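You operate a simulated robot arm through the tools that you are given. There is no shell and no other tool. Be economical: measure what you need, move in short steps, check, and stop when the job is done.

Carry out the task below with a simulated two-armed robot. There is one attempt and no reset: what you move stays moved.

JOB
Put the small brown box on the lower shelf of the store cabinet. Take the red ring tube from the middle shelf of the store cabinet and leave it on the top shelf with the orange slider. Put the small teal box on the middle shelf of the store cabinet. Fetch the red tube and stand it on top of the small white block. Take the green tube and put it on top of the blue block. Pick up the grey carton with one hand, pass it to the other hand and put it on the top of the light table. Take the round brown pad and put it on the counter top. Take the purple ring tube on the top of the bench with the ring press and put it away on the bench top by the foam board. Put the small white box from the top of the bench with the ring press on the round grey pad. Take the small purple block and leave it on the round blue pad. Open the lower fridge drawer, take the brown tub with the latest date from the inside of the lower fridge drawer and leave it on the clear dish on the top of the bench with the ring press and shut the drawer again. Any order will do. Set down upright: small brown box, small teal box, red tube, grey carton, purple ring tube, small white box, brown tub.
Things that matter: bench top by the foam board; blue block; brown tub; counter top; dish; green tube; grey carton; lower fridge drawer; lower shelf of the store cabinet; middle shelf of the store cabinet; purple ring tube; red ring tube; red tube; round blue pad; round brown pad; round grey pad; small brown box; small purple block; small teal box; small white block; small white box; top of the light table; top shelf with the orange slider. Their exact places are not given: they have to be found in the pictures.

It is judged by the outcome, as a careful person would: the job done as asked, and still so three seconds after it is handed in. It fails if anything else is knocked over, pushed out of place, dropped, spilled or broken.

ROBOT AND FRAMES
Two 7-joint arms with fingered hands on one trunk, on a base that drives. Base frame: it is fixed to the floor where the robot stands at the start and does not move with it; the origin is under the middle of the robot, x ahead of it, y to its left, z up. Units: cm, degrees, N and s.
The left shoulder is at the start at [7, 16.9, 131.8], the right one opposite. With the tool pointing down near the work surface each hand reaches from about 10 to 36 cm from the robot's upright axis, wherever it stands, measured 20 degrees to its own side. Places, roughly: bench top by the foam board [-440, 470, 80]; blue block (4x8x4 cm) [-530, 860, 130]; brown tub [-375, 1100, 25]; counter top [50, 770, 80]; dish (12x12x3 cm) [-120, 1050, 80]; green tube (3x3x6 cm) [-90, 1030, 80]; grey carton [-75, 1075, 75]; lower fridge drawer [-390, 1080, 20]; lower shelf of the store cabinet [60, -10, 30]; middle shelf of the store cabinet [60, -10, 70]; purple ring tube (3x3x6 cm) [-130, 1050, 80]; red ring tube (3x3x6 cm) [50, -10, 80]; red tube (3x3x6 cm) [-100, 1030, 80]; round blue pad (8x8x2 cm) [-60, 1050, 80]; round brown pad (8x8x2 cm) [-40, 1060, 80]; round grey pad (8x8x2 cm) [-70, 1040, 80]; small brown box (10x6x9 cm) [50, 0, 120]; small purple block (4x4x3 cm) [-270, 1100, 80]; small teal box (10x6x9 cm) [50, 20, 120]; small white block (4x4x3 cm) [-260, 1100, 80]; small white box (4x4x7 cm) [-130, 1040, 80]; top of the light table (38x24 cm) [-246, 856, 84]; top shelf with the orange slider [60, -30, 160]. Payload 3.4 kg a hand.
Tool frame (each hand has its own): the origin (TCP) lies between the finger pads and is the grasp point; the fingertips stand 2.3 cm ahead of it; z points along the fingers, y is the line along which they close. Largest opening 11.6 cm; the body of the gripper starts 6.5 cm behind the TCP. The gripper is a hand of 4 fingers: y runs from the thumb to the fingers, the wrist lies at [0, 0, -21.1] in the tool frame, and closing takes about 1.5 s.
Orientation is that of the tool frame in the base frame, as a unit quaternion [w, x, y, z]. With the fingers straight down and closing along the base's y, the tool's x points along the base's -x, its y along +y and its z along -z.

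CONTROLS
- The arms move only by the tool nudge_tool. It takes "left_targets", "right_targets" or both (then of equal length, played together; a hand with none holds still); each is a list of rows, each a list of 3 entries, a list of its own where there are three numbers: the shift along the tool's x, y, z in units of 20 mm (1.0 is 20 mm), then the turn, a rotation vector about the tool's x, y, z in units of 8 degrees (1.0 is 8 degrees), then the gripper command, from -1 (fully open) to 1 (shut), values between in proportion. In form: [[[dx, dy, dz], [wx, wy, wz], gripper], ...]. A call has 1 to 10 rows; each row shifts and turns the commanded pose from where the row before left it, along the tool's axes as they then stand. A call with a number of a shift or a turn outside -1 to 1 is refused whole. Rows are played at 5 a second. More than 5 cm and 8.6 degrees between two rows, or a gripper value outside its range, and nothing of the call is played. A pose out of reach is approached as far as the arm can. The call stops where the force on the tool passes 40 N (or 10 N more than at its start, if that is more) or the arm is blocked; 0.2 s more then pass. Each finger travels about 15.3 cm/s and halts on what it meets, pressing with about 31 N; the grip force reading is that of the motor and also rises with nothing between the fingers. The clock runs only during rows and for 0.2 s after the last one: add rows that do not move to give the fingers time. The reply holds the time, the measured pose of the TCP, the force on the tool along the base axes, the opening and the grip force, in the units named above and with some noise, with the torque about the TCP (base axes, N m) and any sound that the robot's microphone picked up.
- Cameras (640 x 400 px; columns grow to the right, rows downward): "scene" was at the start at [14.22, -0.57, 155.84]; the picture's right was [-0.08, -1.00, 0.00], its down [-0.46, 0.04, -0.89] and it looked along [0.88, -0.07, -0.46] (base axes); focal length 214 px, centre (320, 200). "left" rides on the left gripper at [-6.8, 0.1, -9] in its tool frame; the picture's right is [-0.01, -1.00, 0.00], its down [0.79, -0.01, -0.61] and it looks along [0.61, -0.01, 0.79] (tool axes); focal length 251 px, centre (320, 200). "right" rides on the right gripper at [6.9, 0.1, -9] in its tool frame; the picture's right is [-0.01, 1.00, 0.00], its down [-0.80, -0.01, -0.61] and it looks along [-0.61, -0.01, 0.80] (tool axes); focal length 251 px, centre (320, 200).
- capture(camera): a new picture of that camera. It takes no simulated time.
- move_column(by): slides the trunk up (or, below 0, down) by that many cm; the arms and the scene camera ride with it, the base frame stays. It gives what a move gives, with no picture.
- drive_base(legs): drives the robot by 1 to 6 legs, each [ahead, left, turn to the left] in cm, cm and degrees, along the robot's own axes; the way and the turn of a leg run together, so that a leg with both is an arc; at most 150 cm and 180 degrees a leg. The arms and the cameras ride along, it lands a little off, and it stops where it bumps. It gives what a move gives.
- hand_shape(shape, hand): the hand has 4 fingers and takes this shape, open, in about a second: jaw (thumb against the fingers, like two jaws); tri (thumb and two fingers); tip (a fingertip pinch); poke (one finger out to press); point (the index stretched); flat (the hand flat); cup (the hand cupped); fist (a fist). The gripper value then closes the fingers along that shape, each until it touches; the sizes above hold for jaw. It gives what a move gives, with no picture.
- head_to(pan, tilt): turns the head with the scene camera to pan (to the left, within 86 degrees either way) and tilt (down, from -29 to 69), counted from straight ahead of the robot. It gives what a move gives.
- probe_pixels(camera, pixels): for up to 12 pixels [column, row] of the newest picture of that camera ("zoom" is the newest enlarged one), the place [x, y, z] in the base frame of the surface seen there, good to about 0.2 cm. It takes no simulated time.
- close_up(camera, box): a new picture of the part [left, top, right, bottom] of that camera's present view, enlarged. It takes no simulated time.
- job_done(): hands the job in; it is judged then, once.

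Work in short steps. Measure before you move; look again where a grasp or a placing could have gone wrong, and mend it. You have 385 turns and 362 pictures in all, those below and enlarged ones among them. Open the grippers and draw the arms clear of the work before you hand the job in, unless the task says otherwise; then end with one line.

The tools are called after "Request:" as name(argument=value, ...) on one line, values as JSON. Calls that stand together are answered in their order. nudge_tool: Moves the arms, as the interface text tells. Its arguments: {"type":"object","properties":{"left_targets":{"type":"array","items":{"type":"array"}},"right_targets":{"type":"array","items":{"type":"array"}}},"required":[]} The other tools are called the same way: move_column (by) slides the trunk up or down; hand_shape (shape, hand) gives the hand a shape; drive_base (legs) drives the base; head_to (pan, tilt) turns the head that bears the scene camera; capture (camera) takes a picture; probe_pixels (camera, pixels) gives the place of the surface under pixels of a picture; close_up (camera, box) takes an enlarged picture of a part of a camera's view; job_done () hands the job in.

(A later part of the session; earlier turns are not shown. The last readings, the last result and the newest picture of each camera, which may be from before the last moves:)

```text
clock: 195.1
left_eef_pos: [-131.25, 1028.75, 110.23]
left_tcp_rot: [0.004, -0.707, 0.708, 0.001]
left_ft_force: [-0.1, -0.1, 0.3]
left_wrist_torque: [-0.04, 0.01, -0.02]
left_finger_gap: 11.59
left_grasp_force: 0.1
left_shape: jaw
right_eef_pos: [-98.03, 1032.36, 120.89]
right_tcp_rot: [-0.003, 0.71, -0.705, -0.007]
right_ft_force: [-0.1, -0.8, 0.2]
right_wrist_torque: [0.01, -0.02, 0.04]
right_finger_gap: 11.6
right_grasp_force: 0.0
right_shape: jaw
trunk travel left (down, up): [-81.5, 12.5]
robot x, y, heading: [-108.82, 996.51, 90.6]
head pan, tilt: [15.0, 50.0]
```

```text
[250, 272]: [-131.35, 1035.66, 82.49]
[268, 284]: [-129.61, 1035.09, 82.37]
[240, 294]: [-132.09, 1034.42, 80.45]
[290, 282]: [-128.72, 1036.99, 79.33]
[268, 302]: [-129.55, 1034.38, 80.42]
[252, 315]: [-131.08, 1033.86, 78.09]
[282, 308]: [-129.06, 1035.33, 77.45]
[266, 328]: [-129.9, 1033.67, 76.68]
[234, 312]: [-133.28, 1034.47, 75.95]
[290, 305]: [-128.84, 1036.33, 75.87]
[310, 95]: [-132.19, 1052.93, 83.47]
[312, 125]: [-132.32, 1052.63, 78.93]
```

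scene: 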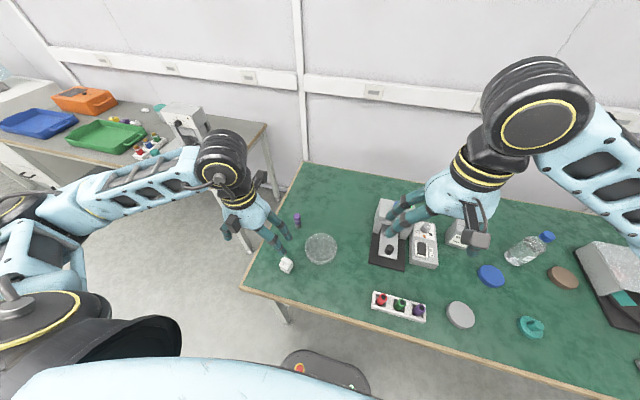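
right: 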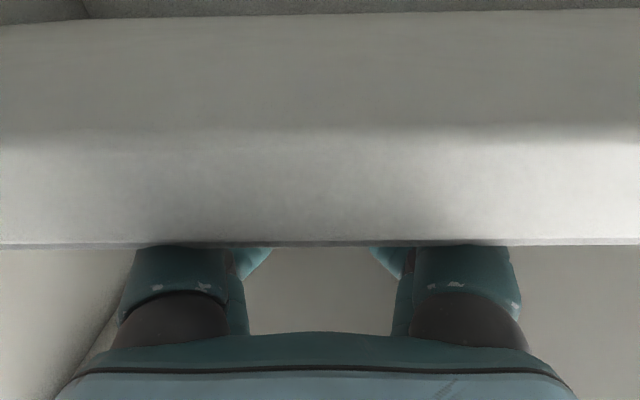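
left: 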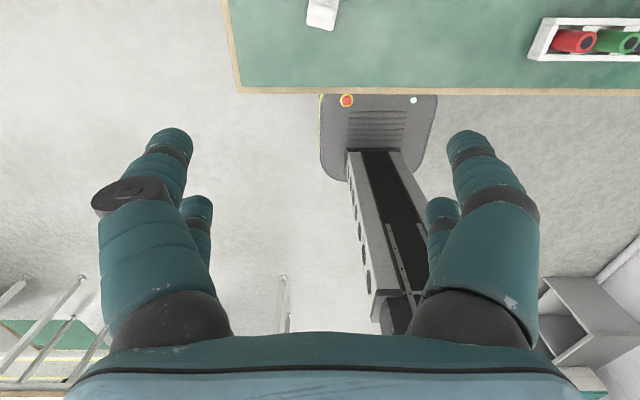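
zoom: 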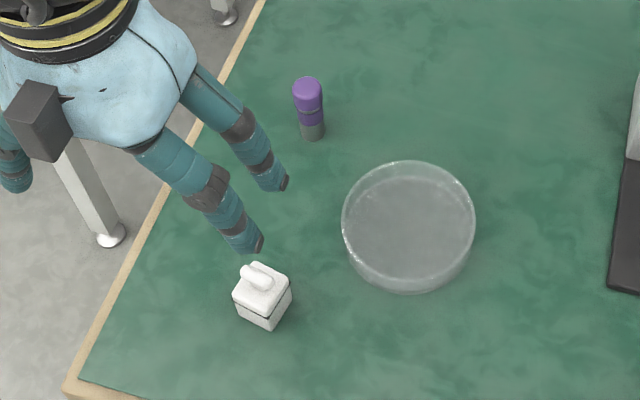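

White box centre ≈(−130.8,1035.8), rotated ≈18° clockwise. Drive 6.5 cm ahead, turn tool 18°, descend partway, and check.

Request:
drive_base(legs=[[6.8, 0, -0.4]])

Request:
nudge_tool(left_targets=[[[0, 0, 1], [0, 0, 0.75], -1], [[0, 0, 1], [0, 0, 0.75], -1], [[0, 0, 1], [0, 0, 0.75], -1], [[0, 0, 1], [0, 0, 0], -1], [[0, 0, 1], [0, 0, 0], -1], [[0, 0, 1], [0, 0, 0], -1], [[0, 0, 1], [0, 0, 0], -1], [[0, 0, 1], [0, 0, 0], -1]])

Request:
capture(camera="left")

```text
clock: 196.1
left_eef_pos: [-131.1, 1035.1, 110.43]
left_tcp_rot: [0.006, -0.703, 0.711, 0.004]
left_ft_force: [-0.4, -0.6, -0.2]
left_wrist_torque: [0.01, -0.02, 0.01]
left_finger_gap: 11.59
left_grasp_force: 0.1
left_shape: jaw
right_eef_pos: [-97.94, 1038.34, 121.14]
right_tcp_rot: [-0.004, 0.708, -0.707, -0.01]
right_ft_force: [0.1, -1.0, 0.6]
right_wrist_torque: [0.08, 0.0, 0.02]
right_finger_gap: 11.61
right_grasp_force: 0.1
right_shape: jaw
trunk travel left (down, up): [-81.5, 12.5]
robot x, y, heading: [-109.13, 1002.74, 90.2]
head pan, tilt: [15.0, 50.0]
```

```text
clock: 197.9
left_eef_pos: [-131.03, 1035.79, 94.24]
left_tcp_rot: [0.003, -0.583, 0.812, 0.003]
left_ft_force: [-0.7, 0.1, 0.0]
left_wrist_torque: [0.0, 0.05, -0.01]
left_finger_gap: 11.6
left_grasp_force: 0.1
left_shape: jaw
right_eef_pos: [-97.82, 1038.91, 121.04]
right_tcp_rot: [-0.003, 0.708, -0.706, -0.007]
right_ft_force: [-0.6, 0.1, -0.5]
right_wrist_torque: [0.01, 0.0, -0.01]
right_finger_gap: 11.58
right_grasp_force: 0.2
right_shape: jaw
trunk travel left (down, up): [-81.5, 12.5]
robot x, y, heading: [-109.08, 1002.74, 90.1]
head pan, tilt: [15.0, 50.0]
```

```text
294 pictures are left
```

left: 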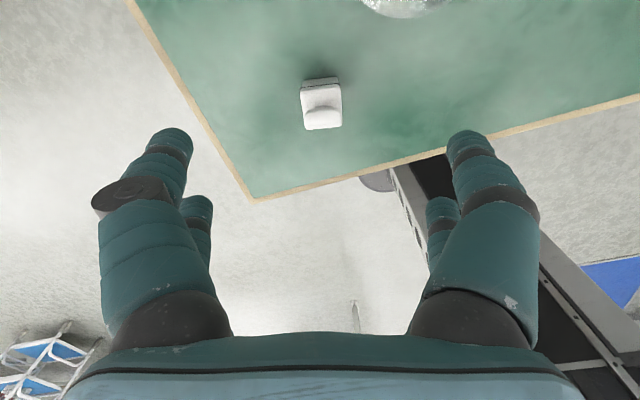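

Aligned. Descend to TCP z≈79 and close.

Request:
nudge_tool(left_targets=[[[0, 0, 1], [0, 0, 0], -1], [[0, 0, 1], [0, 0, 0], -1], [[0, 0, 1], [0, 0, 0], -1], [[0, 0, 1], [0, 0, 0], -1], [[0, 0, 1], [0, 0, 0], -1], [[0, 0, 1], [0, 0, 0], -1], [[0, 0, 1], [0, 0, 0], -1], [[0, 0, 0.6], [0, 0, 0], -1]])

Request:
nudge_tool(left_targets=[[[0, 0, 0], [0, 0, 0], -0.3], [[0, 0, 0], [0, 0, 0], 0.2], [[0, 0, 0], [0, 0, 0], 0.6], [[0, 0, 0], [0, 0, 0], 1], [[0, 0, 0], [0, 0, 0], 1], [[0, 0, 0], [0, 0, 0], 1], [[0, 0, 0], [0, 0, 0], 1]])

Request:
capture(camera="left")

```text
clock: 199.7
left_eef_pos: [-131.0, 1035.8, 79.04]
left_tcp_rot: [0.003, -0.584, 0.812, 0.003]
left_ft_force: [0.2, -0.1, 0.2]
left_wrist_torque: [-0.03, 0.0, 0.01]
left_finger_gap: 11.6
left_grasp_force: 0.2
left_shape: jaw
right_eef_pos: [-97.86, 1038.82, 120.95]
right_tcp_rot: [-0.003, 0.708, -0.706, -0.008]
right_ft_force: [-0.7, 0.1, 0.0]
right_wrist_torque: [0.0, 0.0, 0.0]
right_finger_gap: 11.56
right_grasp_force: 0.0
right_shape: jaw
trunk travel left (down, up): [-81.5, 12.5]
robot x, y, heading: [-108.88, 1002.8, 90.1]
head pan, tilt: [15.0, 50.0]
```

```text
clock: 201.3
left_eef_pos: [-130.94, 1035.84, 79.05]
left_tcp_rot: [0.004, -0.584, 0.812, 0.002]
left_ft_force: [1.9, -0.3, 6.0]
left_wrist_torque: [-0.2, -0.14, 0.06]
left_finger_gap: 1.86
left_grasp_force: 31.5
left_shape: jaw
right_eef_pos: [-97.85, 1038.87, 120.96]
right_tcp_rot: [-0.003, 0.708, -0.706, -0.009]
right_ft_force: [0.0, 0.5, 1.0]
right_wrist_torque: [-0.01, -0.02, -0.01]
right_finger_gap: 11.59
right_grasp_force: 0.1
right_shape: jaw
trunk travel left (down, up): [-81.5, 12.5]
robot x, y, heading: [-109.02, 1002.99, 90.0]
head pan, tilt: [15.0, 50.0]
```

```text
293 pictures are left
```

left: 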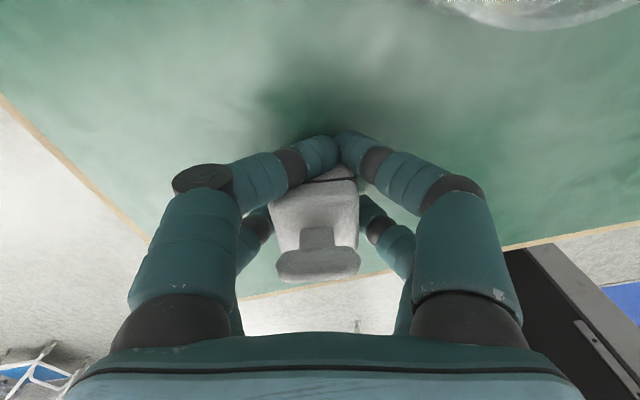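

The near finger pair slipped past the box: the box is off-centre towards the robot. Open and look.

Request:
nudge_tool(left_targets=[[[0, 0, 0], [0, 0, 0], 0.5], [[0, 0, 0], [0, 0, 0], 0.2], [[0, 0, 0], [0, 0, 0], -0.3], [[0, 0, 0], [0, 0, 0], -1], [[0, 0, 0], [0, 0, 0], -1], [[0, 0, 0], [0, 0, 0], -1]])

Request:
capture(camera="left")

```text
clock: 202.7
left_eef_pos: [-131.0, 1035.85, 79.06]
left_tcp_rot: [0.004, -0.584, 0.812, 0.002]
left_ft_force: [0.2, 0.3, -0.6]
left_wrist_torque: [0.03, -0.01, -0.04]
left_finger_gap: 11.61
left_grasp_force: 0.0
left_shape: jaw
right_eef_pos: [-97.89, 1038.85, 120.93]
right_tcp_rot: [-0.003, 0.708, -0.706, -0.008]
right_ft_force: [0.4, -0.1, -0.1]
right_wrist_torque: [0.0, 0.0, 0.02]
right_finger_gap: 11.59
right_grasp_force: 0.0
right_shape: jaw
trunk travel left (down, up): [-81.5, 12.5]
robot x, y, heading: [-109.02, 1002.83, 89.7]
head pan, tilt: [15.0, 50.0]
```

```text
292 pictures are left
```

left: 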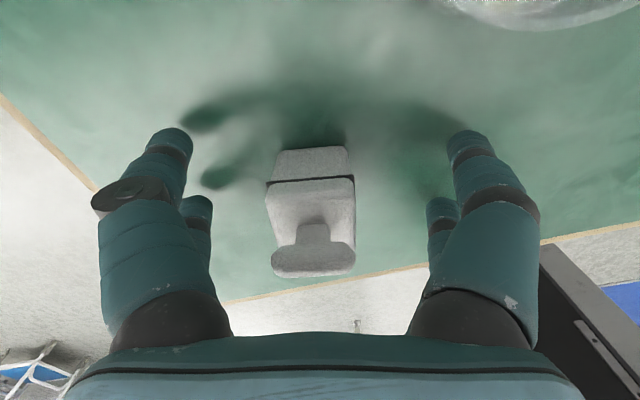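

Still upright. Probe its faces.

Request:
probe_pixels(camera="left", pixels=[[275, 155], [345, 150], [310, 160], [268, 185], [353, 182], [312, 215], [280, 265], [350, 262], [312, 262], [313, 240]])

```text
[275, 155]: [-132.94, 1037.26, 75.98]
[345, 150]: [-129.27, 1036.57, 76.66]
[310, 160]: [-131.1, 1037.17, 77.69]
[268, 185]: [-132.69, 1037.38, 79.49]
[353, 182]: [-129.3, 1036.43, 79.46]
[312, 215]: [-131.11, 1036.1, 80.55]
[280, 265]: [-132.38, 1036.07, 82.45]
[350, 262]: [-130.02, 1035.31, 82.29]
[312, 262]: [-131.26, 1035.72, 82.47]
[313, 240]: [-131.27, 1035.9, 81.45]
```

Box centre is ≈0.75 cm nearer the robot than the TCP and 6° less rotated. Correct and close again.

Request:
nudge_tool(left_targets=[[[0.38, 0.05, 0], [0, 0, -0.75], -1], [[0, 0, 0], [0, 0, 0], -1], [[0, 0, 0], [0, 0, 0], -0.3], [[0, 0, 0], [0, 0, 0], 0.2], [[0, 0, 0], [0, 0, 0], 0.4], [[0, 0, 0], [0, 0, 0], 0.6], [[0, 0, 0], [0, 0, 0], 1], [[0, 0, 0], [0, 0, 0], 1], [[0, 0, 0], [0, 0, 0], 1]])

Request:
capture(camera="left")

```text
clock: 204.7
left_eef_pos: [-131.18, 1035.18, 79.07]
left_tcp_rot: [0.004, -0.625, 0.78, 0.002]
left_ft_force: [0.3, -0.2, 0.4]
left_wrist_torque: [-0.02, 0.0, -0.02]
left_finger_gap: 2.75
left_grasp_force: 31.1
left_shape: jaw
right_eef_pos: [-97.93, 1039.06, 120.9]
right_tcp_rot: [-0.003, 0.709, -0.706, -0.008]
right_ft_force: [0.5, 0.2, -0.1]
right_wrist_torque: [0.03, 0.02, -0.01]
right_finger_gap: 11.56
right_grasp_force: 0.0
right_shape: jaw
trunk travel left (down, up): [-81.5, 12.5]
robot x, y, heading: [-109.16, 1002.72, 90.0]
head pan, tilt: [15.0, 50.0]
```

```text
291 pictures are left
```

left: 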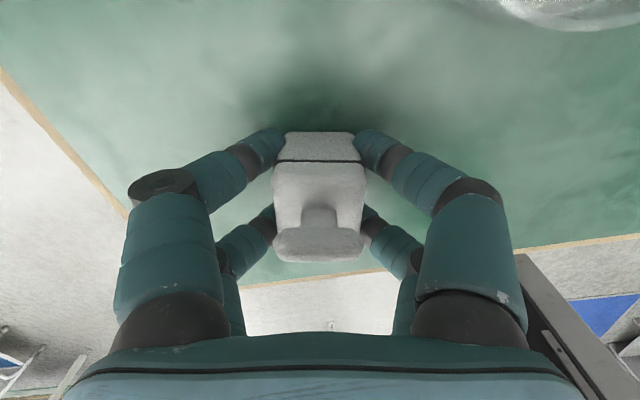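

Good grip on both pairs. Lift 20 cm and check.

Request:
nudge_tool(left_targets=[[[0, 0, -0.5], [0, 0, 0], 1], [[0, 0, -1], [0, 0, 0], 1], [[0, 0, -1], [0, 0, 0], 1], [[0, 0, -1], [0, 0, 0], 1], [[0, 0, -1], [0, 0, 0], 1], [[0, 0, -1], [0, 0, 0], 1], [[0, 0, -1], [0, 0, 0], 1], [[0, 0, -1], [0, 0, 0], 1], [[0, 0, -1], [0, 0, 0], 1], [[0, 0, -1], [0, 0, 0], 1]])

Request:
drive_base(legs=[[0, -59, 0]])

Request:
capture(camera="scene")

Request:
capture(camera="left")

```text
clock: 206.9
left_eef_pos: [-131.47, 1035.12, 97.96]
left_tcp_rot: [0.003, -0.626, 0.78, 0.003]
left_ft_force: [0.1, 0.7, -1.0]
left_wrist_torque: [0.01, 0.0, 0.01]
left_finger_gap: 2.75
left_grasp_force: 31.2
left_shape: jaw
right_eef_pos: [-97.8, 1038.93, 120.9]
right_tcp_rot: [-0.003, 0.708, -0.706, -0.008]
right_ft_force: [-0.4, 0.0, 0.1]
right_wrist_torque: [0.03, 0.01, -0.04]
right_finger_gap: 11.57
right_grasp_force: 0.0
right_shape: jaw
trunk travel left (down, up): [-81.5, 12.5]
robot x, y, heading: [-108.76, 1003.1, 89.9]
head pan, tilt: [15.0, 50.0]
```

```text
clock: 210.2
left_eef_pos: [-73.14, 1035.15, 97.92]
left_tcp_rot: [0.004, -0.623, 0.782, 0.002]
left_ft_force: [0.1, 0.6, -2.0]
left_wrist_torque: [0.04, -0.01, -0.03]
left_finger_gap: 2.73
left_grasp_force: 31.1
left_shape: jaw
right_eef_pos: [-39.62, 1038.73, 120.91]
right_tcp_rot: [0.003, -0.705, 0.709, 0.007]
right_ft_force: [-0.1, -0.3, -0.5]
right_wrist_torque: [0.02, -0.02, 0.02]
right_finger_gap: 11.58
right_grasp_force: 0.0
right_shape: jaw
trunk travel left (down, up): [-81.5, 12.5]
robot x, y, heading: [-50.44, 1002.6, 89.6]
head pan, tilt: [15.0, 50.0]
```

```text
290 pictures are left
```

scene: 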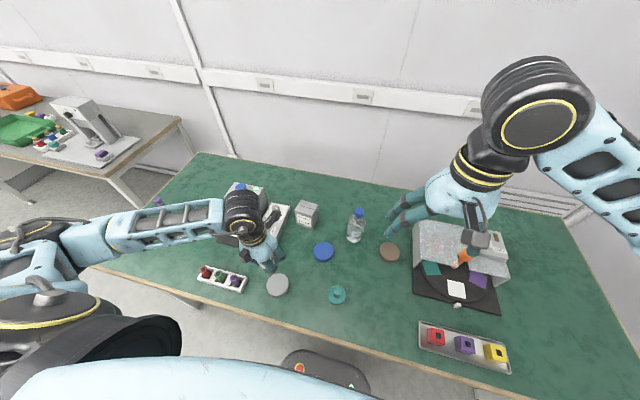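

```text
289 pictures are left
```

left: 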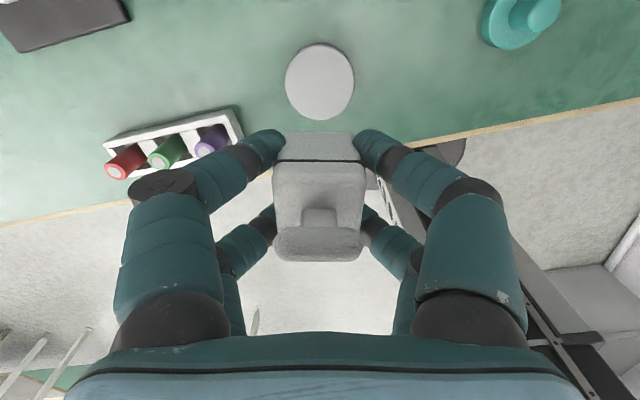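

Held and above the grey pad. Measure the pad's rim for its centre.

Request:
probe_pixels(camera="left", pixels=[[288, 84], [352, 82], [320, 46], [320, 115], [320, 80], [215, 140]])

```text
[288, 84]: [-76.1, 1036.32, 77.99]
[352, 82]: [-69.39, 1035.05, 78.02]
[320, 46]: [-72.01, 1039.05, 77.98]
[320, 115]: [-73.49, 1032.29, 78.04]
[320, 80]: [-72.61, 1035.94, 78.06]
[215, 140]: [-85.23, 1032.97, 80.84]
```

Pad centre (−72.7,1035.7). Shift 0.4/0.55 cm and descend to contact.

Request:
nudge_tool(left_targets=[[[-0.31, -0.14, 0.5], [0, 0, 0], 1], [[0, 0, 1], [0, 0, 0], 1], [[0, 0, 1], [0, 0, 0], 1], [[0, 0, 1], [0, 0, 0], 1], [[0, 0, 1], [0, 0, 0], 1], [[0, 0, 1], [0, 0, 0], 1], [[0, 0, 1], [0, 0, 0], 1], [[0, 0, 1], [0, 0, 0], 1], [[0, 0, 0.5], [0, 0, 0], 1], [[0, 0, 0.3], [0, 0, 0], 1]])

Request:
capture(camera="left")

```text
clock: 212.4
left_eef_pos: [-72.57, 1035.81, 81.38]
left_tcp_rot: [0.004, -0.623, 0.782, 0.002]
left_ft_force: [0.0, -0.4, -0.5]
left_wrist_torque: [-0.01, -0.05, 0.01]
left_finger_gap: 2.75
left_grasp_force: 31.6
left_shape: jaw
right_eef_pos: [-39.36, 1038.78, 121.01]
right_tcp_rot: [0.003, -0.705, 0.709, 0.009]
right_ft_force: [-0.2, 0.0, -0.1]
right_wrist_torque: [0.01, 0.0, -0.01]
right_finger_gap: 11.6
right_grasp_force: 0.0
right_shape: jaw
trunk travel left (down, up): [-81.5, 12.5]
robot x, y, heading: [-50.88, 1002.58, 89.7]
head pan, tilt: [15.0, 50.0]
```

```text
288 pictures are left
```

left: 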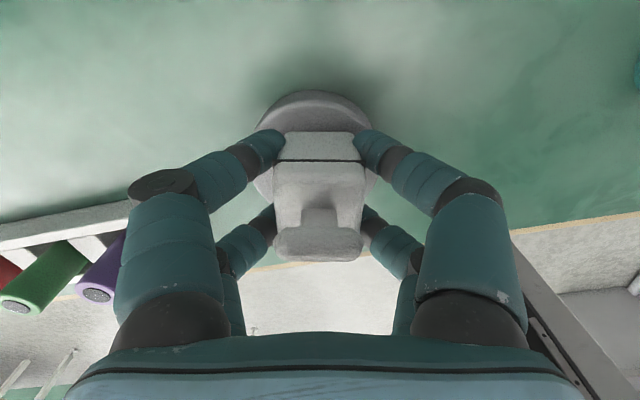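

Nearly in contact; lower 0.2 cm, release partly, and rise.

Request:
nudge_tool(left_targets=[[[0, 0, 0.08], [0, 0, 0], 1], [[0, 0, 0], [0, 0, 0], 0.5], [[0, 0, 0], [0, 0, 0], 0.2], [[0, 0, 0], [0, 0, 0], -0.2], [[0, 0, 0], [0, 0, 0], -0.5], [[0, 0, 0], [0, 0, 0], -0.5]])

Request:
nudge_tool(left_targets=[[[0, 0, -0.5], [0, 0, 0], -0.5], [[0, 0, -1], [0, 0, 0], -0.5], [[0, 0, -1], [0, 0, 0], -0.5], [[0, 0, -1], [0, 0, 0], -0.5], [[0, 0, -1], [0, 0, 0], -0.5], [[0, 0, -1], [0, 0, 0.75], -1], [[0, 0, -1], [0, 0, -0.75], -1], [[0, 0, -1], [0, 0, -0.75], -1], [[0, 0, -1], [0, 0, -0.75], -1]])

Request:
capture(camera="left")

```text
clock: 213.8
left_eef_pos: [-72.42, 1035.74, 81.21]
left_tcp_rot: [0.003, -0.623, 0.783, 0.002]
left_ft_force: [-0.2, 0.3, 0.1]
left_wrist_torque: [-0.02, 0.0, 0.01]
left_finger_gap: 8.64
left_grasp_force: 0.0
left_shape: jaw
right_eef_pos: [-39.43, 1038.8, 121.0]
right_tcp_rot: [0.004, -0.705, 0.709, 0.008]
right_ft_force: [-0.5, -0.6, -0.4]
right_wrist_torque: [0.01, 0.02, -0.01]
right_finger_gap: 11.61
right_grasp_force: 0.1
right_shape: jaw
trunk travel left (down, up): [-81.5, 12.5]
robot x, y, heading: [-50.92, 1002.67, 89.7]
head pan, tilt: [15.0, 50.0]
```

```text
clock: 215.8
left_eef_pos: [-72.56, 1035.71, 98.3]
left_tcp_rot: [0.003, -0.701, 0.713, 0.003]
left_ft_force: [-0.3, 0.1, -0.4]
left_wrist_torque: [-0.05, 0.0, 0.0]
left_finger_gap: 11.56
left_grasp_force: 0.0
left_shape: jaw
right_eef_pos: [-39.3, 1038.76, 120.92]
right_tcp_rot: [0.003, -0.705, 0.709, 0.008]
right_ft_force: [0.5, -0.6, -0.2]
right_wrist_torque: [0.01, 0.04, 0.01]
right_finger_gap: 11.58
right_grasp_force: 0.1
right_shape: jaw
trunk travel left (down, up): [-81.5, 12.5]
robot x, y, heading: [-51.0, 1002.43, 89.8]
head pan, tilt: [15.0, 50.0]
```

```text
287 pictures are left
```

left: 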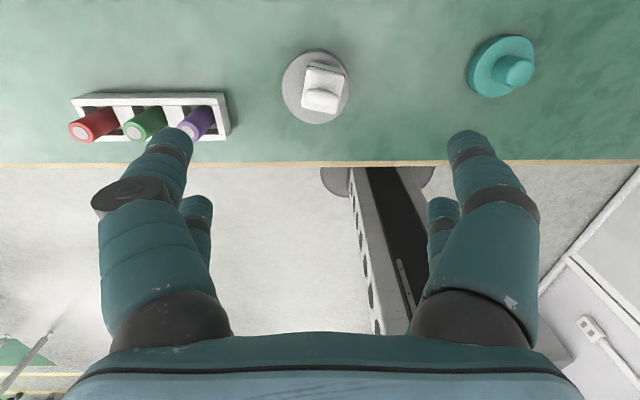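

White box stands on the grey pad. Next the brown pad; enlarge its surroundings (bottle left, grey device right).

Request:
close_up(camera="scene", box=[290, 190, 530, 340])

Request:
capture(camera="right")

```text
2.67 times, centred on (410, 265) of scene
```

zoom: 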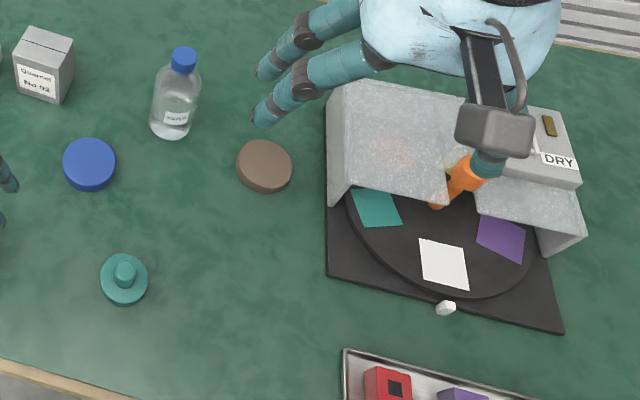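

```text
285 pictures are left
```

right: 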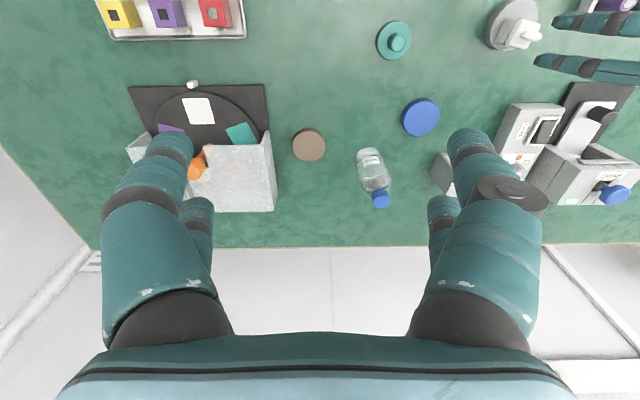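

Request:
probe_pixels(camera="right", pixels=[[309, 145], [294, 145], [325, 145], [309, 130], [309, 160], [268, 140], [268, 115], [278, 205], [273, 160], [372, 160], [385, 180], [255, 150]])

```text
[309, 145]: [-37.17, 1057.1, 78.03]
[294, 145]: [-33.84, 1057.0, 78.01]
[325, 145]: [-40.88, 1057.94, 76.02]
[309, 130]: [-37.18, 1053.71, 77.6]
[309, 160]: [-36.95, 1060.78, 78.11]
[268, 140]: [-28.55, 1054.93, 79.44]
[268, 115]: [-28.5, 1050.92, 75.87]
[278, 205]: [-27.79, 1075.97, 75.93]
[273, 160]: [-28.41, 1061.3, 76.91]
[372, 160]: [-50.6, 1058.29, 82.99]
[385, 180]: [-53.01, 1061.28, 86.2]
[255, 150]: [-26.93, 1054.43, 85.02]
```

Pad centre (−37.2,1057.1), device edge x=−28.5, bottle ≥10 cm away. Move the right hand over it with partial opening.

Request:
nudge_tool(right_targets=[[[-0.915, -0.105, 0], [0, 0, 0], -0.7], [[-0.915, -0.105, 0], [0, 0, 0], -0.7], [[-0.915, -0.105, 0], [0, 0, 0], -0.7], [[-0.915, -0.105, 0], [0, 0, 0], -0.7], [[-0.915, -0.105, 0], [0, 0, 0], -0.7], [[-0.915, -0.105, 0], [0, 0, 0], -0.7], [[-0.915, -0.105, 0], [0, 0, 0], -0.7], [[-0.915, -0.105, 0], [0, 0, 0], -0.7], [[-0.915, -0.105, 0], [0, 0, 0], -0.7], [[-0.915, -0.105, 0], [0, 0, 0], -0.7]])

Request:
nudge_tool(right_targets=[[[0, 0, 1], [0, 0, 0], -0.7], [[0, 0, 1], [0, 0, 0], -0.7], [[0, 0, 1], [0, 0, 0], -0.7], [[0, 0, 1], [0, 0, 0], -0.7], [[0, 0, 1], [0, 0, 0], -0.7], [[0, 0, 1], [0, 0, 0], -0.7], [[0, 0, 1], [0, 0, 0], -0.7], [[0, 0, 1], [0, 0, 0], -0.7], [[0, 0, 1], [0, 0, 0], -0.7], [[0, 0, 1], [0, 0, 0], -0.7]])

Request:
capture(camera="right")

```text
clock: 218.0
left_eef_pos: [-72.49, 1035.72, 98.22]
left_tcp_rot: [0.003, -0.701, 0.713, 0.002]
left_ft_force: [0.4, 0.0, -0.1]
left_wrist_torque: [0.0, -0.02, 0.01]
left_finger_gap: 11.59
left_grasp_force: 0.1
left_shape: jaw
right_eef_pos: [-37.25, 1057.04, 121.25]
right_tcp_rot: [0.002, -0.705, 0.709, 0.007]
right_ft_force: [0.7, 0.3, 0.5]
right_wrist_torque: [-0.01, -0.01, 0.01]
right_finger_gap: 9.87
right_grasp_force: 0.0
right_shape: jaw
trunk travel left (down, up): [-81.5, 12.5]
robot x, y, heading: [-50.89, 1002.97, 89.7]
head pan, tilt: [15.0, 50.0]
```

```text
clock: 220.2
left_eef_pos: [-72.45, 1035.69, 98.31]
left_tcp_rot: [0.004, -0.701, 0.713, 0.002]
left_ft_force: [0.3, -0.5, 1.1]
left_wrist_torque: [0.0, 0.0, -0.03]
left_finger_gap: 11.59
left_grasp_force: 0.0
left_shape: jaw
right_eef_pos: [-37.32, 1057.36, 101.34]
right_tcp_rot: [0.003, -0.705, 0.709, 0.009]
right_ft_force: [-0.6, 0.1, 0.4]
right_wrist_torque: [0.04, -0.02, 0.02]
right_finger_gap: 9.85
right_grasp_force: 0.1
right_shape: jaw
trunk travel left (down, up): [-81.5, 12.5]
robot x, y, heading: [-50.9, 1002.82, 89.6]
head pan, tilt: [15.0, 50.0]
```

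```text
284 pictures are left
```

right: 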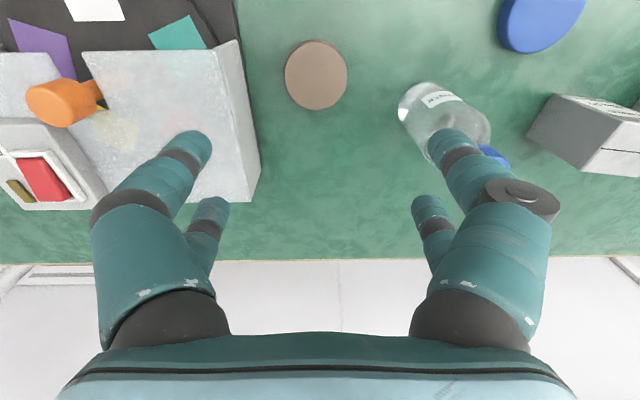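

Request:
probe_pixels(camera="right", pixels=[[285, 75], [347, 75], [316, 41], [316, 109], [316, 75], [245, 100], [405, 110], [260, 165]])

```text
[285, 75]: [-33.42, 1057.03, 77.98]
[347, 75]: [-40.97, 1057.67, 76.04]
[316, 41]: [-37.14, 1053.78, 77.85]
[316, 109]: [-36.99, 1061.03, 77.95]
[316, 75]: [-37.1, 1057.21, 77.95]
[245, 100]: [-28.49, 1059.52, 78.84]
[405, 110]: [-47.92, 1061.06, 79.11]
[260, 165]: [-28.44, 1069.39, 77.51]
```

Centred. Descend 22.7 cm in two steps.

Request:
nudge_tool(right_targets=[[[0, 0, 1], [0, 0, 0], -0.7], [[0, 0, 1], [0, 0, 0], -0.7], [[0, 0, 1], [0, 0, 0], -0.7], [[0, 0, 1], [0, 0, 0], -0.7], [[0, 0, 1], [0, 0, 0], -0.7], [[0, 0, 1], [0, 0, 0], -0.7], [[0, 0, 1], [0, 0, 0], -0.7], [[0, 0, 1], [0, 0, 0], -0.7], [[0, 0, 1], [0, 0, 0], -0.7]])

Request:
capture(camera="right")

```text
clock: 222.2
left_eef_pos: [-72.48, 1035.87, 98.38]
left_tcp_rot: [0.004, -0.701, 0.714, 0.002]
left_ft_force: [0.8, -0.7, -0.5]
left_wrist_torque: [0.02, -0.02, 0.0]
left_finger_gap: 11.64
left_grasp_force: 0.0
left_shape: jaw
right_eef_pos: [-37.38, 1057.68, 83.22]
right_tcp_rot: [0.003, -0.705, 0.709, 0.008]
right_ft_force: [0.7, 0.2, -0.6]
right_wrist_torque: [0.0, 0.01, 0.01]
right_finger_gap: 9.85
right_grasp_force: 0.1
right_shape: jaw
trunk travel left (down, up): [-81.5, 12.5]
robot x, y, heading: [-50.77, 1002.49, 89.8]
head pan, tilt: [15.0, 50.0]
```

```text
283 pictures are left
```

right: 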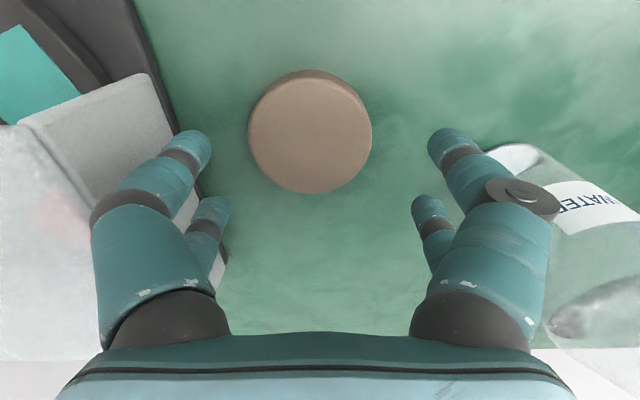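

Request:
probe_pixels(camera="right", pixels=[[250, 133], [370, 133], [310, 82], [310, 190], [198, 140], [175, 135], [222, 255]])

```text
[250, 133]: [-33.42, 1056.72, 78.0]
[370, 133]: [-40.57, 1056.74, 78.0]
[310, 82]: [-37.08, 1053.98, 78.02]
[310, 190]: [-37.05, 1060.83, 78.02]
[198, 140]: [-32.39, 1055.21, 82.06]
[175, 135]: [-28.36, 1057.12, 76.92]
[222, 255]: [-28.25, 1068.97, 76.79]
```

Fine: shift 0.3 cm and descend the last 4.6 cm, then close.

Request:
nudge_tool(right_targets=[[[0.13, -0.13, 1], [0, 0, 0], -0.7], [[0, 0, 1], [0, 0, 0], -0.7], [[0, 0, 0.3], [0, 0, 0], -0.7], [[0, 0, 0], [0, 0, 0], -0.4], [[0, 0, 0], [0, 0, 0], 0], [[0, 0, 0], [0, 0, 0], 1], [[0, 0, 0], [0, 0, 0], 1], [[0, 0, 0], [0, 0, 0], 1], [[0, 0, 0], [0, 0, 0], 1]])

Request:
capture(camera="right")

```text
clock: 224.2
left_eef_pos: [-72.6, 1035.69, 98.28]
left_tcp_rot: [0.004, -0.701, 0.713, 0.003]
left_ft_force: [0.1, -0.2, -0.5]
left_wrist_torque: [-0.01, -0.05, -0.01]
left_finger_gap: 11.55
left_grasp_force: 0.0
left_shape: jaw
right_eef_pos: [-37.27, 1057.44, 78.58]
right_tcp_rot: [0.004, -0.705, 0.709, 0.008]
right_ft_force: [-0.6, 0.5, 0.0]
right_wrist_torque: [0.01, 0.02, 0.0]
right_finger_gap: 5.93
right_grasp_force: 31.3
right_shape: jaw
trunk travel left (down, up): [-81.5, 12.5]
robot x, y, heading: [-51.06, 1002.62, 89.5]
head pan, tilt: [15.0, 50.0]
```

```text
282 pictures are left
```

right: 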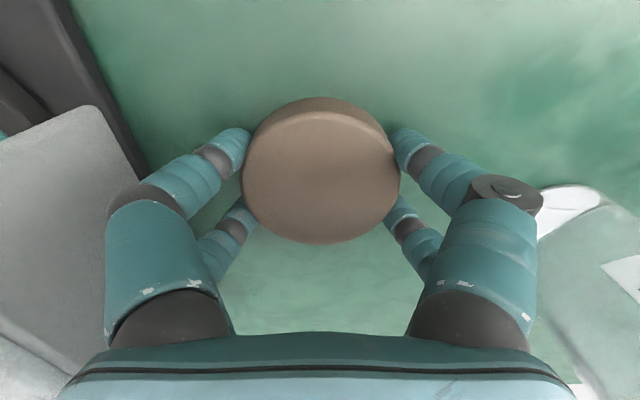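

Gripped around the rim. Lift 30 cm.

Request:
nudge_tool(right_targets=[[[0, 0, -0.5], [0, 0, 0], 1], [[0, 0, -1], [0, 0, 0], 1], [[0, 0, -1], [0, 0, 0], 1], [[0, 0, -1], [0, 0, 0], 1], [[0, 0, -1], [0, 0, 0], 1], [[0, 0, -1], [0, 0, 0], 1], [[0, 0, -1], [0, 0, 0], 1], [[0, 0, -1], [0, 0, 0], 1], [[0, 0, -1], [0, 0, 0], 1], [[0, 0, -1], [0, 0, 0], 1]])

Request:
nudge_tool(right_targets=[[[0, 0, -1], [0, 0, 0], 1], [[0, 0, -1], [0, 0, 0], 1], [[0, 0, -1], [0, 0, 0], 1], [[0, 0, -1], [0, 0, 0], 1], [[0, 0, -1], [0, 0, 0], 1]])

Request:
capture(camera="right")

```text
clock: 226.4
left_eef_pos: [-72.46, 1035.78, 98.24]
left_tcp_rot: [0.004, -0.701, 0.713, 0.002]
left_ft_force: [0.0, -1.0, -0.1]
left_wrist_torque: [-0.02, 0.0, 0.0]
left_finger_gap: 11.56
left_grasp_force: 0.1
left_shape: jaw
right_eef_pos: [-37.0, 1057.12, 97.74]
right_tcp_rot: [0.003, -0.705, 0.709, 0.008]
right_ft_force: [0.3, -0.1, -1.7]
right_wrist_torque: [-0.01, -0.01, 0.03]
right_finger_gap: 5.89
right_grasp_force: 31.2
right_shape: jaw
trunk travel left (down, up): [-81.5, 12.5]
robot x, y, heading: [-50.77, 1002.83, 89.8]
head pan, tilt: [15.0, 50.0]
```

```text
clock: 227.6
left_eef_pos: [-72.48, 1035.67, 98.41]
left_tcp_rot: [0.004, -0.701, 0.713, 0.002]
left_ft_force: [-0.2, 0.7, 0.0]
left_wrist_torque: [-0.03, -0.02, -0.02]
left_finger_gap: 11.55
left_grasp_force: 0.0
left_shape: jaw
right_eef_pos: [-36.97, 1057.15, 107.59]
right_tcp_rot: [0.002, -0.705, 0.709, 0.008]
right_ft_force: [-0.3, 0.0, -1.3]
right_wrist_torque: [0.01, 0.0, -0.01]
right_finger_gap: 5.9
right_grasp_force: 31.2
right_shape: jaw
trunk travel left (down, up): [-81.5, 12.5]
robot x, y, heading: [-51.06, 1002.67, 89.5]
head pan, tilt: [15.0, 50.0]
```

```text
281 pictures are left
```

right: 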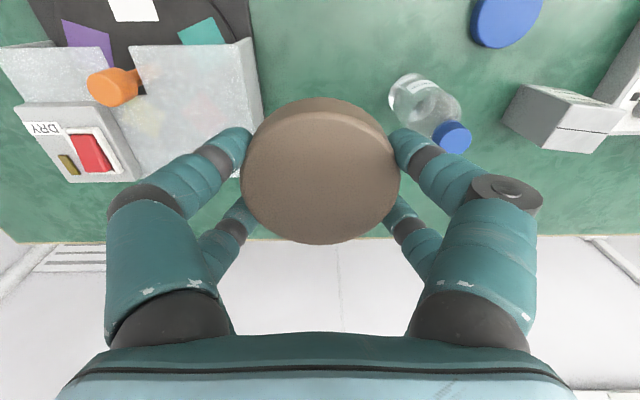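

Pad secured. Check how close the robot's pillar is to the bench edge (left picture, (365,200),(400,240)) and where the carton is (right picture, (585,105)).

Request:
probe_pixels(camera="left", pixels=[[365, 185], [375, 300], [400, 240], [345, 180], [410, 185]])

Request:
probe_pixels(camera="right", pixels=[[540, 95], [610, 110], [590, 120], [560, 118], [525, 130], [520, 105], [600, 145]])

Request:
close_up(camera="scene", box=[230, 180, 390, 280])

```text
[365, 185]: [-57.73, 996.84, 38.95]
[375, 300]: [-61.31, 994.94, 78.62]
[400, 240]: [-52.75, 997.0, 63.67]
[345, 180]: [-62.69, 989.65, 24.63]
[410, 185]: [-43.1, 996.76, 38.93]
```

```text
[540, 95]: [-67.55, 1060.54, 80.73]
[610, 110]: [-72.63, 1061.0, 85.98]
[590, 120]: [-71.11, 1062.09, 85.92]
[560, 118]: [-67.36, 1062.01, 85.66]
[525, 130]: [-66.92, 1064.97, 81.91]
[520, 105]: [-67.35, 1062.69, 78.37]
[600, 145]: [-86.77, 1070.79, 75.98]
```

```text
4.00 times, centred on (310, 230) of scene
```

zoom: 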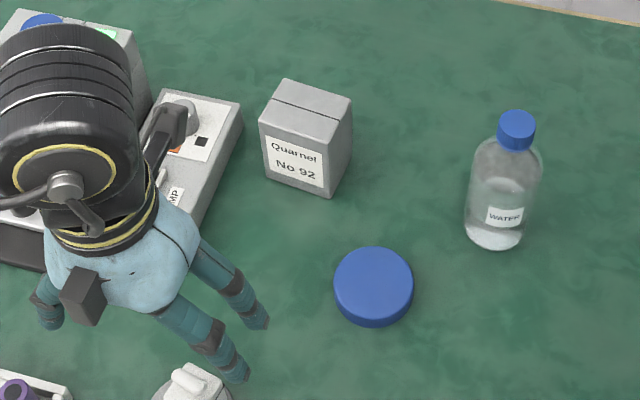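

The pillar is behind the robot axis (27 cm from the edge), so I can go closer. Probe the carton's corners in the zoom.

Request:
probe_pixels(camera="zoom", pixels=[[286, 83], [350, 100], [331, 137], [262, 121], [270, 178], [325, 194], [349, 150], [300, 110], [405, 285], [336, 285], [373, 250], [373, 318]])

```text
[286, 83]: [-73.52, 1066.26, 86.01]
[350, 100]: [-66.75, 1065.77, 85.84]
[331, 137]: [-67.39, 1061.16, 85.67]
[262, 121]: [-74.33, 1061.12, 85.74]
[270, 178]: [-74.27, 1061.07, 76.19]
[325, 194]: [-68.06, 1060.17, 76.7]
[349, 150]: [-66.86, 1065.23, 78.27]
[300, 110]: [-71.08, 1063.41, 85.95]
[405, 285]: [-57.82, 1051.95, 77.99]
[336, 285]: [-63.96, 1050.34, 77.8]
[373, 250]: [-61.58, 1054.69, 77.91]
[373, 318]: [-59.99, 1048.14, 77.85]
```

Carton ≈7×5×10 at centre (−70.5,1063.6). First deliver the brown pad: back away 75 cm, turn right 90°, move toward the counter and look.

Request:
drive_base(legs=[[-75, 0, 0], [0, 0, -90], [0, -140, 0]])

Request:
head_to(pan=0, tilt=25)

Request:
capture(camera="scene")

```text
clock: 242.2
left_eef_pos: [-22.55, 807.56, 98.28]
left_tcp_rot: [0.004, 0.02, 1.0, -0.002]
left_ft_force: [0.2, 0.4, 0.0]
left_wrist_torque: [0.01, 0.01, 0.02]
left_finger_gap: 11.58
left_grasp_force: 0.0
left_shape: jaw
right_eef_pos: [-1.91, 771.76, 107.56]
right_tcp_rot: [0.008, 0.013, 1.0, 0.003]
right_ft_force: [0.1, -0.4, -0.6]
right_wrist_torque: [0.0, 0.01, 0.02]
right_finger_gap: 5.87
right_grasp_force: 31.3
right_shape: jaw
trunk travel left (down, up): [-81.5, 12.5]
robot x, y, heading: [-55.63, 786.47, -1.5]
head pan, tilt: [15.0, 50.0]
```

```text
clock: 243.0
left_eef_pos: [-22.42, 807.47, 98.29]
left_tcp_rot: [0.004, 0.019, 1.0, -0.002]
left_ft_force: [0.4, -0.1, -0.1]
left_wrist_torque: [0.01, 0.0, 0.02]
left_finger_gap: 11.6
left_grasp_force: 0.1
left_shape: jaw
right_eef_pos: [-1.92, 771.63, 107.6]
right_tcp_rot: [0.007, 0.014, 1.0, 0.004]
right_ft_force: [0.2, 1.0, -1.3]
right_wrist_torque: [-0.01, -0.02, 0.02]
right_finger_gap: 5.9
right_grasp_force: 30.5
right_shape: jaw
trunk travel left (down, up): [-81.5, 12.5]
robot x, y, heading: [-56.18, 786.35, -1.6]
head pan, tilt: [0.0, 25.0]
```

```text
279 pictures are left
```

scene: 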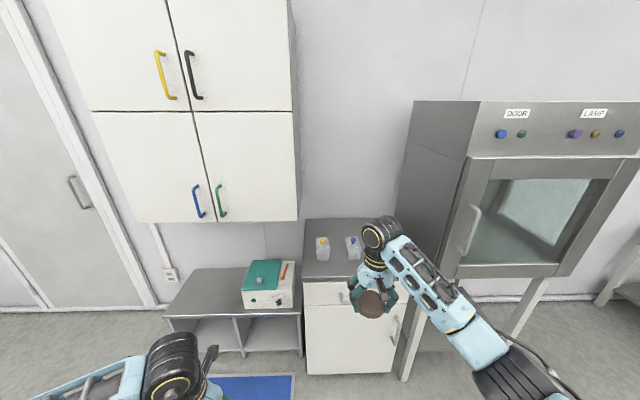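

The counter is the white cabinet at (340,270) with two jars. Measure it.

Request:
probe_pixels(camera="scene", pixels=[[310, 270], [305, 275], [345, 275], [335, 230], [322, 240], [322, 258], [353, 240], [353, 256], [305, 225], [230, 280], [400, 225], [395, 300]])

Request:
close_up(camera="scene", box=[280, 200, 440, 300])

```text
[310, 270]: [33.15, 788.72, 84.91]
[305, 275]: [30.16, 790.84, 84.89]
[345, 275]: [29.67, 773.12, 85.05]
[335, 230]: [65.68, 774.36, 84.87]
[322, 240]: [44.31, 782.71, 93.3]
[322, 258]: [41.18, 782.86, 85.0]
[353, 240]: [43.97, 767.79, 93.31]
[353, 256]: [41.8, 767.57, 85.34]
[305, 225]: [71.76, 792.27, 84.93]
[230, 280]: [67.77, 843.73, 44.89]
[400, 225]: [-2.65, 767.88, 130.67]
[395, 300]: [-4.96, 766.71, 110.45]
```

```text
4.00 times, centred on (360, 250) of scene
```

zoom: 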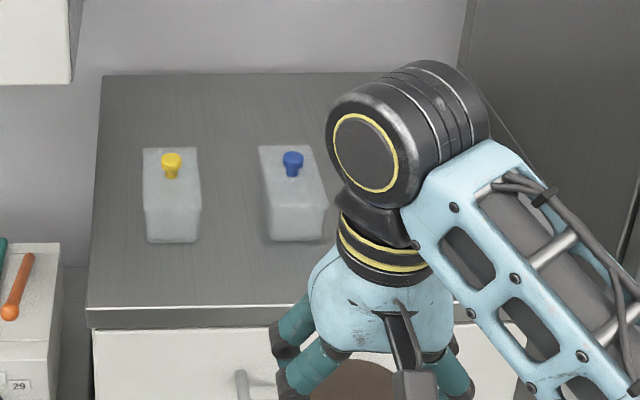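

Counter top z=84.95, front edge x≈29.7; jars start at x≈40.5. Put the pad at (35.3,775). Drive 37 ahead, 3.5 left, correcting the heading.

Request:
drive_base(legs=[[0, 0, 1.6], [36.5, 3, 0]])

Request:
head_to(pan=-10, tilt=50)

Request:
capture(camera="scene")

Request:
capture(camera="right")

```text
clock: 245.8
left_eef_pos: [13.39, 811.16, 98.25]
left_tcp_rot: [0.004, 0.007, 1.0, -0.002]
left_ft_force: [0.7, -0.4, 0.9]
left_wrist_torque: [0.0, -0.01, -0.01]
left_finger_gap: 11.6
left_grasp_force: 0.0
left_shape: jaw
right_eef_pos: [34.83, 775.85, 107.68]
right_tcp_rot: [0.007, 0.002, 1.0, 0.003]
right_ft_force: [0.7, 0.4, -0.4]
right_wrist_torque: [-0.02, 0.01, 0.03]
right_finger_gap: 5.87
right_grasp_force: 30.9
right_shape: jaw
trunk travel left (down, up): [-81.5, 12.5]
robot x, y, heading: [-19.17, 789.39, -0.2]
head pan, tilt: [0.0, 25.0]
```

```text
clock: 246.6
left_eef_pos: [13.62, 811.24, 98.21]
left_tcp_rot: [0.004, 0.008, 1.0, -0.002]
left_ft_force: [0.1, -0.3, -0.1]
left_wrist_torque: [0.0, -0.01, 0.01]
left_finger_gap: 11.59
left_grasp_force: 0.0
left_shape: jaw
right_eef_pos: [34.92, 775.95, 107.68]
right_tcp_rot: [0.008, 0.002, 1.0, 0.003]
right_ft_force: [1.6, 0.4, -1.4]
right_wrist_torque: [-0.02, -0.01, 0.01]
right_finger_gap: 5.88
right_grasp_force: 31.3
right_shape: jaw
trunk travel left (down, up): [-81.5, 12.5]
robot x, y, heading: [-19.24, 789.51, -0.2]
head pan, tilt: [-10.0, 50.0]
```

```text
277 pictures are left
```

scene: 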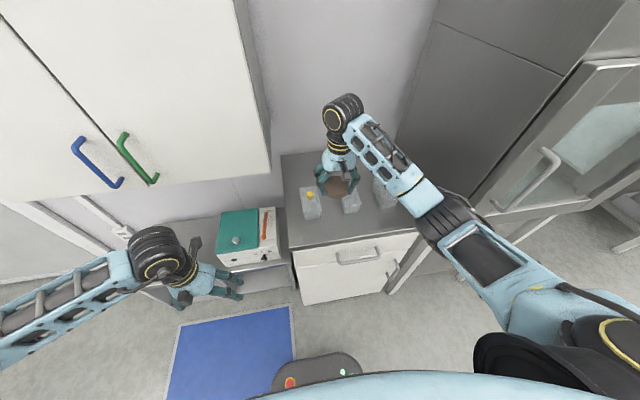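

```text
276 pictures are left
```

right: 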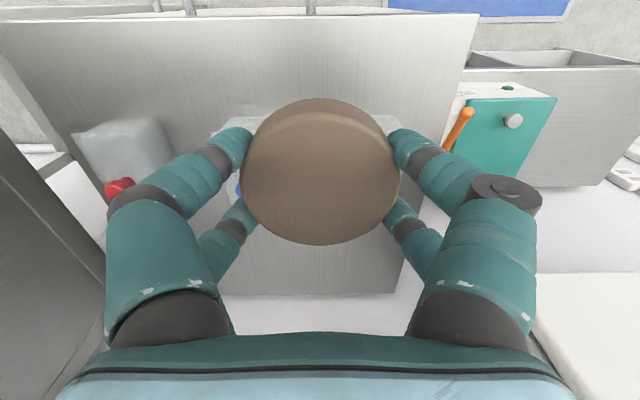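

Check jar fronts and the counter's front edge from this view.

Request:
probe_pixels(camera="scene", pixels=[[311, 216], [350, 210], [385, 205], [311, 190], [350, 200], [330, 225], [330, 240], [300, 245], [410, 230], [385, 185]])

```text
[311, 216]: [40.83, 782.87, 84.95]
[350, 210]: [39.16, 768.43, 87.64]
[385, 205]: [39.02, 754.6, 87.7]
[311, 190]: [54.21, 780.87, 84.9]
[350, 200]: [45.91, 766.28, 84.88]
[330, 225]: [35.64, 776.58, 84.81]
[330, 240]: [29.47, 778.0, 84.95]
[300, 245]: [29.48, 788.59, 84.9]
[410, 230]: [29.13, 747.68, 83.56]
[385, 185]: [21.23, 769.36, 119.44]
```

Lower the pad at (34.3,776): 20 cm down.

Request:
nudge_tool(right_targets=[[[0.3, 0, 1], [0, 0, 0], 1], [[0, 0, 1], [0, 0, 0], 1], [[0, 0, 1], [0, 0, 0], 1], [[0, 0, 1], [0, 0, 0], 1], [[0, 0, 1], [0, 0, 0], 1], [[0, 0, 1], [0, 0, 0], 1], [[0, 0, 1], [0, 0, 0], 1], [[0, 0, 1], [0, 0, 0], 1], [[0, 0, 1], [0, 0, 0], 1], [[0, 0, 0.6], [0, 0, 0], 1]])

Request:
close_up(camera="scene", box=[260, 140, 420, 260])

```text
clock: 248.8
left_eef_pos: [13.49, 811.12, 98.32]
left_tcp_rot: [0.004, 0.007, 1.0, -0.001]
left_ft_force: [-0.3, 0.3, -0.2]
left_wrist_torque: [-0.01, 0.0, 0.06]
left_finger_gap: 11.6
left_grasp_force: 0.1
left_shape: jaw
right_eef_pos: [34.7, 776.11, 88.36]
right_tcp_rot: [0.008, 0.001, 1.0, 0.003]
right_ft_force: [0.9, -0.8, -1.0]
right_wrist_torque: [-0.01, -0.05, 0.0]
right_finger_gap: 5.86
right_grasp_force: 30.9
right_shape: jaw
trunk travel left (down, up): [-81.5, 12.5]
robot x, y, heading: [-19.36, 789.51, -0.4]
head pan, tilt: [-10.0, 50.0]
```

```text
3.33 times, centred on (340, 200) of scene
```

zoom: 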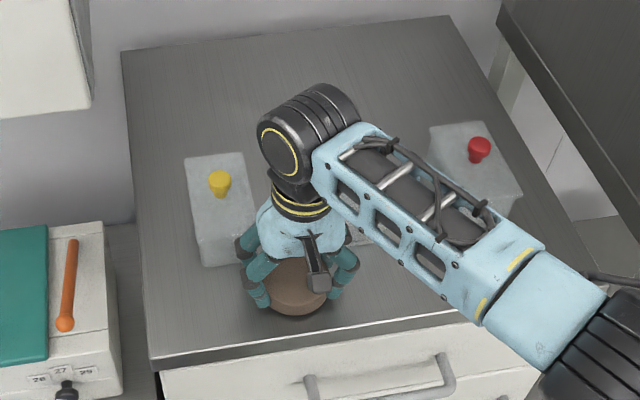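

Lower 0.7 cm to contact and release with a modest opening, then rise.

Request:
nudge_tool(right_targets=[[[0, 0, 0.25], [0, 0, 0], 1], [[0, 0, 0.15], [0, 0, 0], 1], [[0, 0, 0], [0, 0, 0], 0.1], [[0, 0, 0], [0, 0, 0], -0.2], [[0, 0, 0], [0, 0, 0], -0.45], [[0, 0, 0], [0, 0, 0], -0.45]])

Request:
nudge_tool(right_targets=[[[0, 0, -0.5], [0, 0, 0], -0.45], [[0, 0, -1], [0, 0, 0], -0.45], [[0, 0, -1], [0, 0, 0], -0.45], [[0, 0, -1], [0, 0, 0], -0.45], [[0, 0, -1], [0, 0, 0], -1], [[0, 0, -1], [0, 0, 0], -1], [[0, 0, -1], [0, 0, 0], -1], [[0, 0, -1], [0, 0, 0], -1], [[0, 0, -1], [0, 0, 0], -1]])

Request:
capture(camera="right")

```text
clock: 250.2
left_eef_pos: [13.48, 811.25, 98.32]
left_tcp_rot: [0.004, 0.007, 1.0, -0.002]
left_ft_force: [-0.4, 0.2, -0.1]
left_wrist_torque: [-0.01, -0.02, 0.02]
left_finger_gap: 11.58
left_grasp_force: 0.0
left_shape: jaw
right_eef_pos: [34.69, 776.03, 87.65]
right_tcp_rot: [0.007, 0.001, 1.0, 0.004]
right_ft_force: [-0.1, -0.1, -0.2]
right_wrist_torque: [0.01, -0.02, 0.01]
right_finger_gap: 8.39
right_grasp_force: 0.1
right_shape: jaw
trunk travel left (down, up): [-81.5, 12.5]
robot x, y, heading: [-19.13, 789.37, -0.0]
head pan, tilt: [-10.0, 50.0]
```

```text
clock: 252.2
left_eef_pos: [13.61, 811.32, 98.26]
left_tcp_rot: [0.004, 0.008, 1.0, -0.003]
left_ft_force: [0.5, -0.3, -0.8]
left_wrist_torque: [0.04, 0.02, -0.01]
left_finger_gap: 11.6
left_grasp_force: 0.1
left_shape: jaw
right_eef_pos: [34.35, 775.96, 104.72]
right_tcp_rot: [0.008, 0.001, 1.0, 0.004]
right_ft_force: [0.4, -0.1, 1.1]
right_wrist_torque: [0.02, 0.02, 0.0]
right_finger_gap: 11.58
right_grasp_force: 0.0
right_shape: jaw
trunk travel left (down, up): [-81.5, 12.5]
robot x, y, heading: [-19.6, 789.35, 0.0]
head pan, tilt: [-10.0, 50.0]
```

```text
274 pictures are left
```

right: 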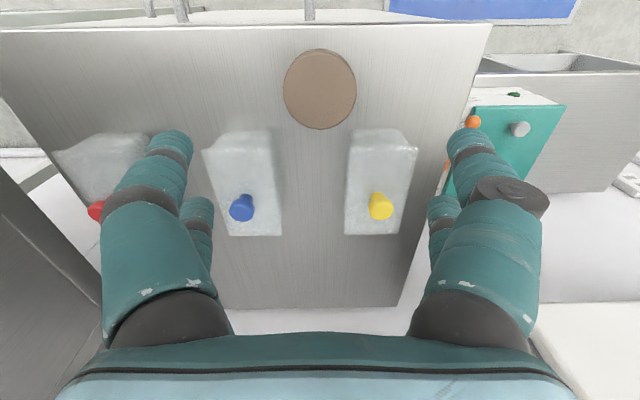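

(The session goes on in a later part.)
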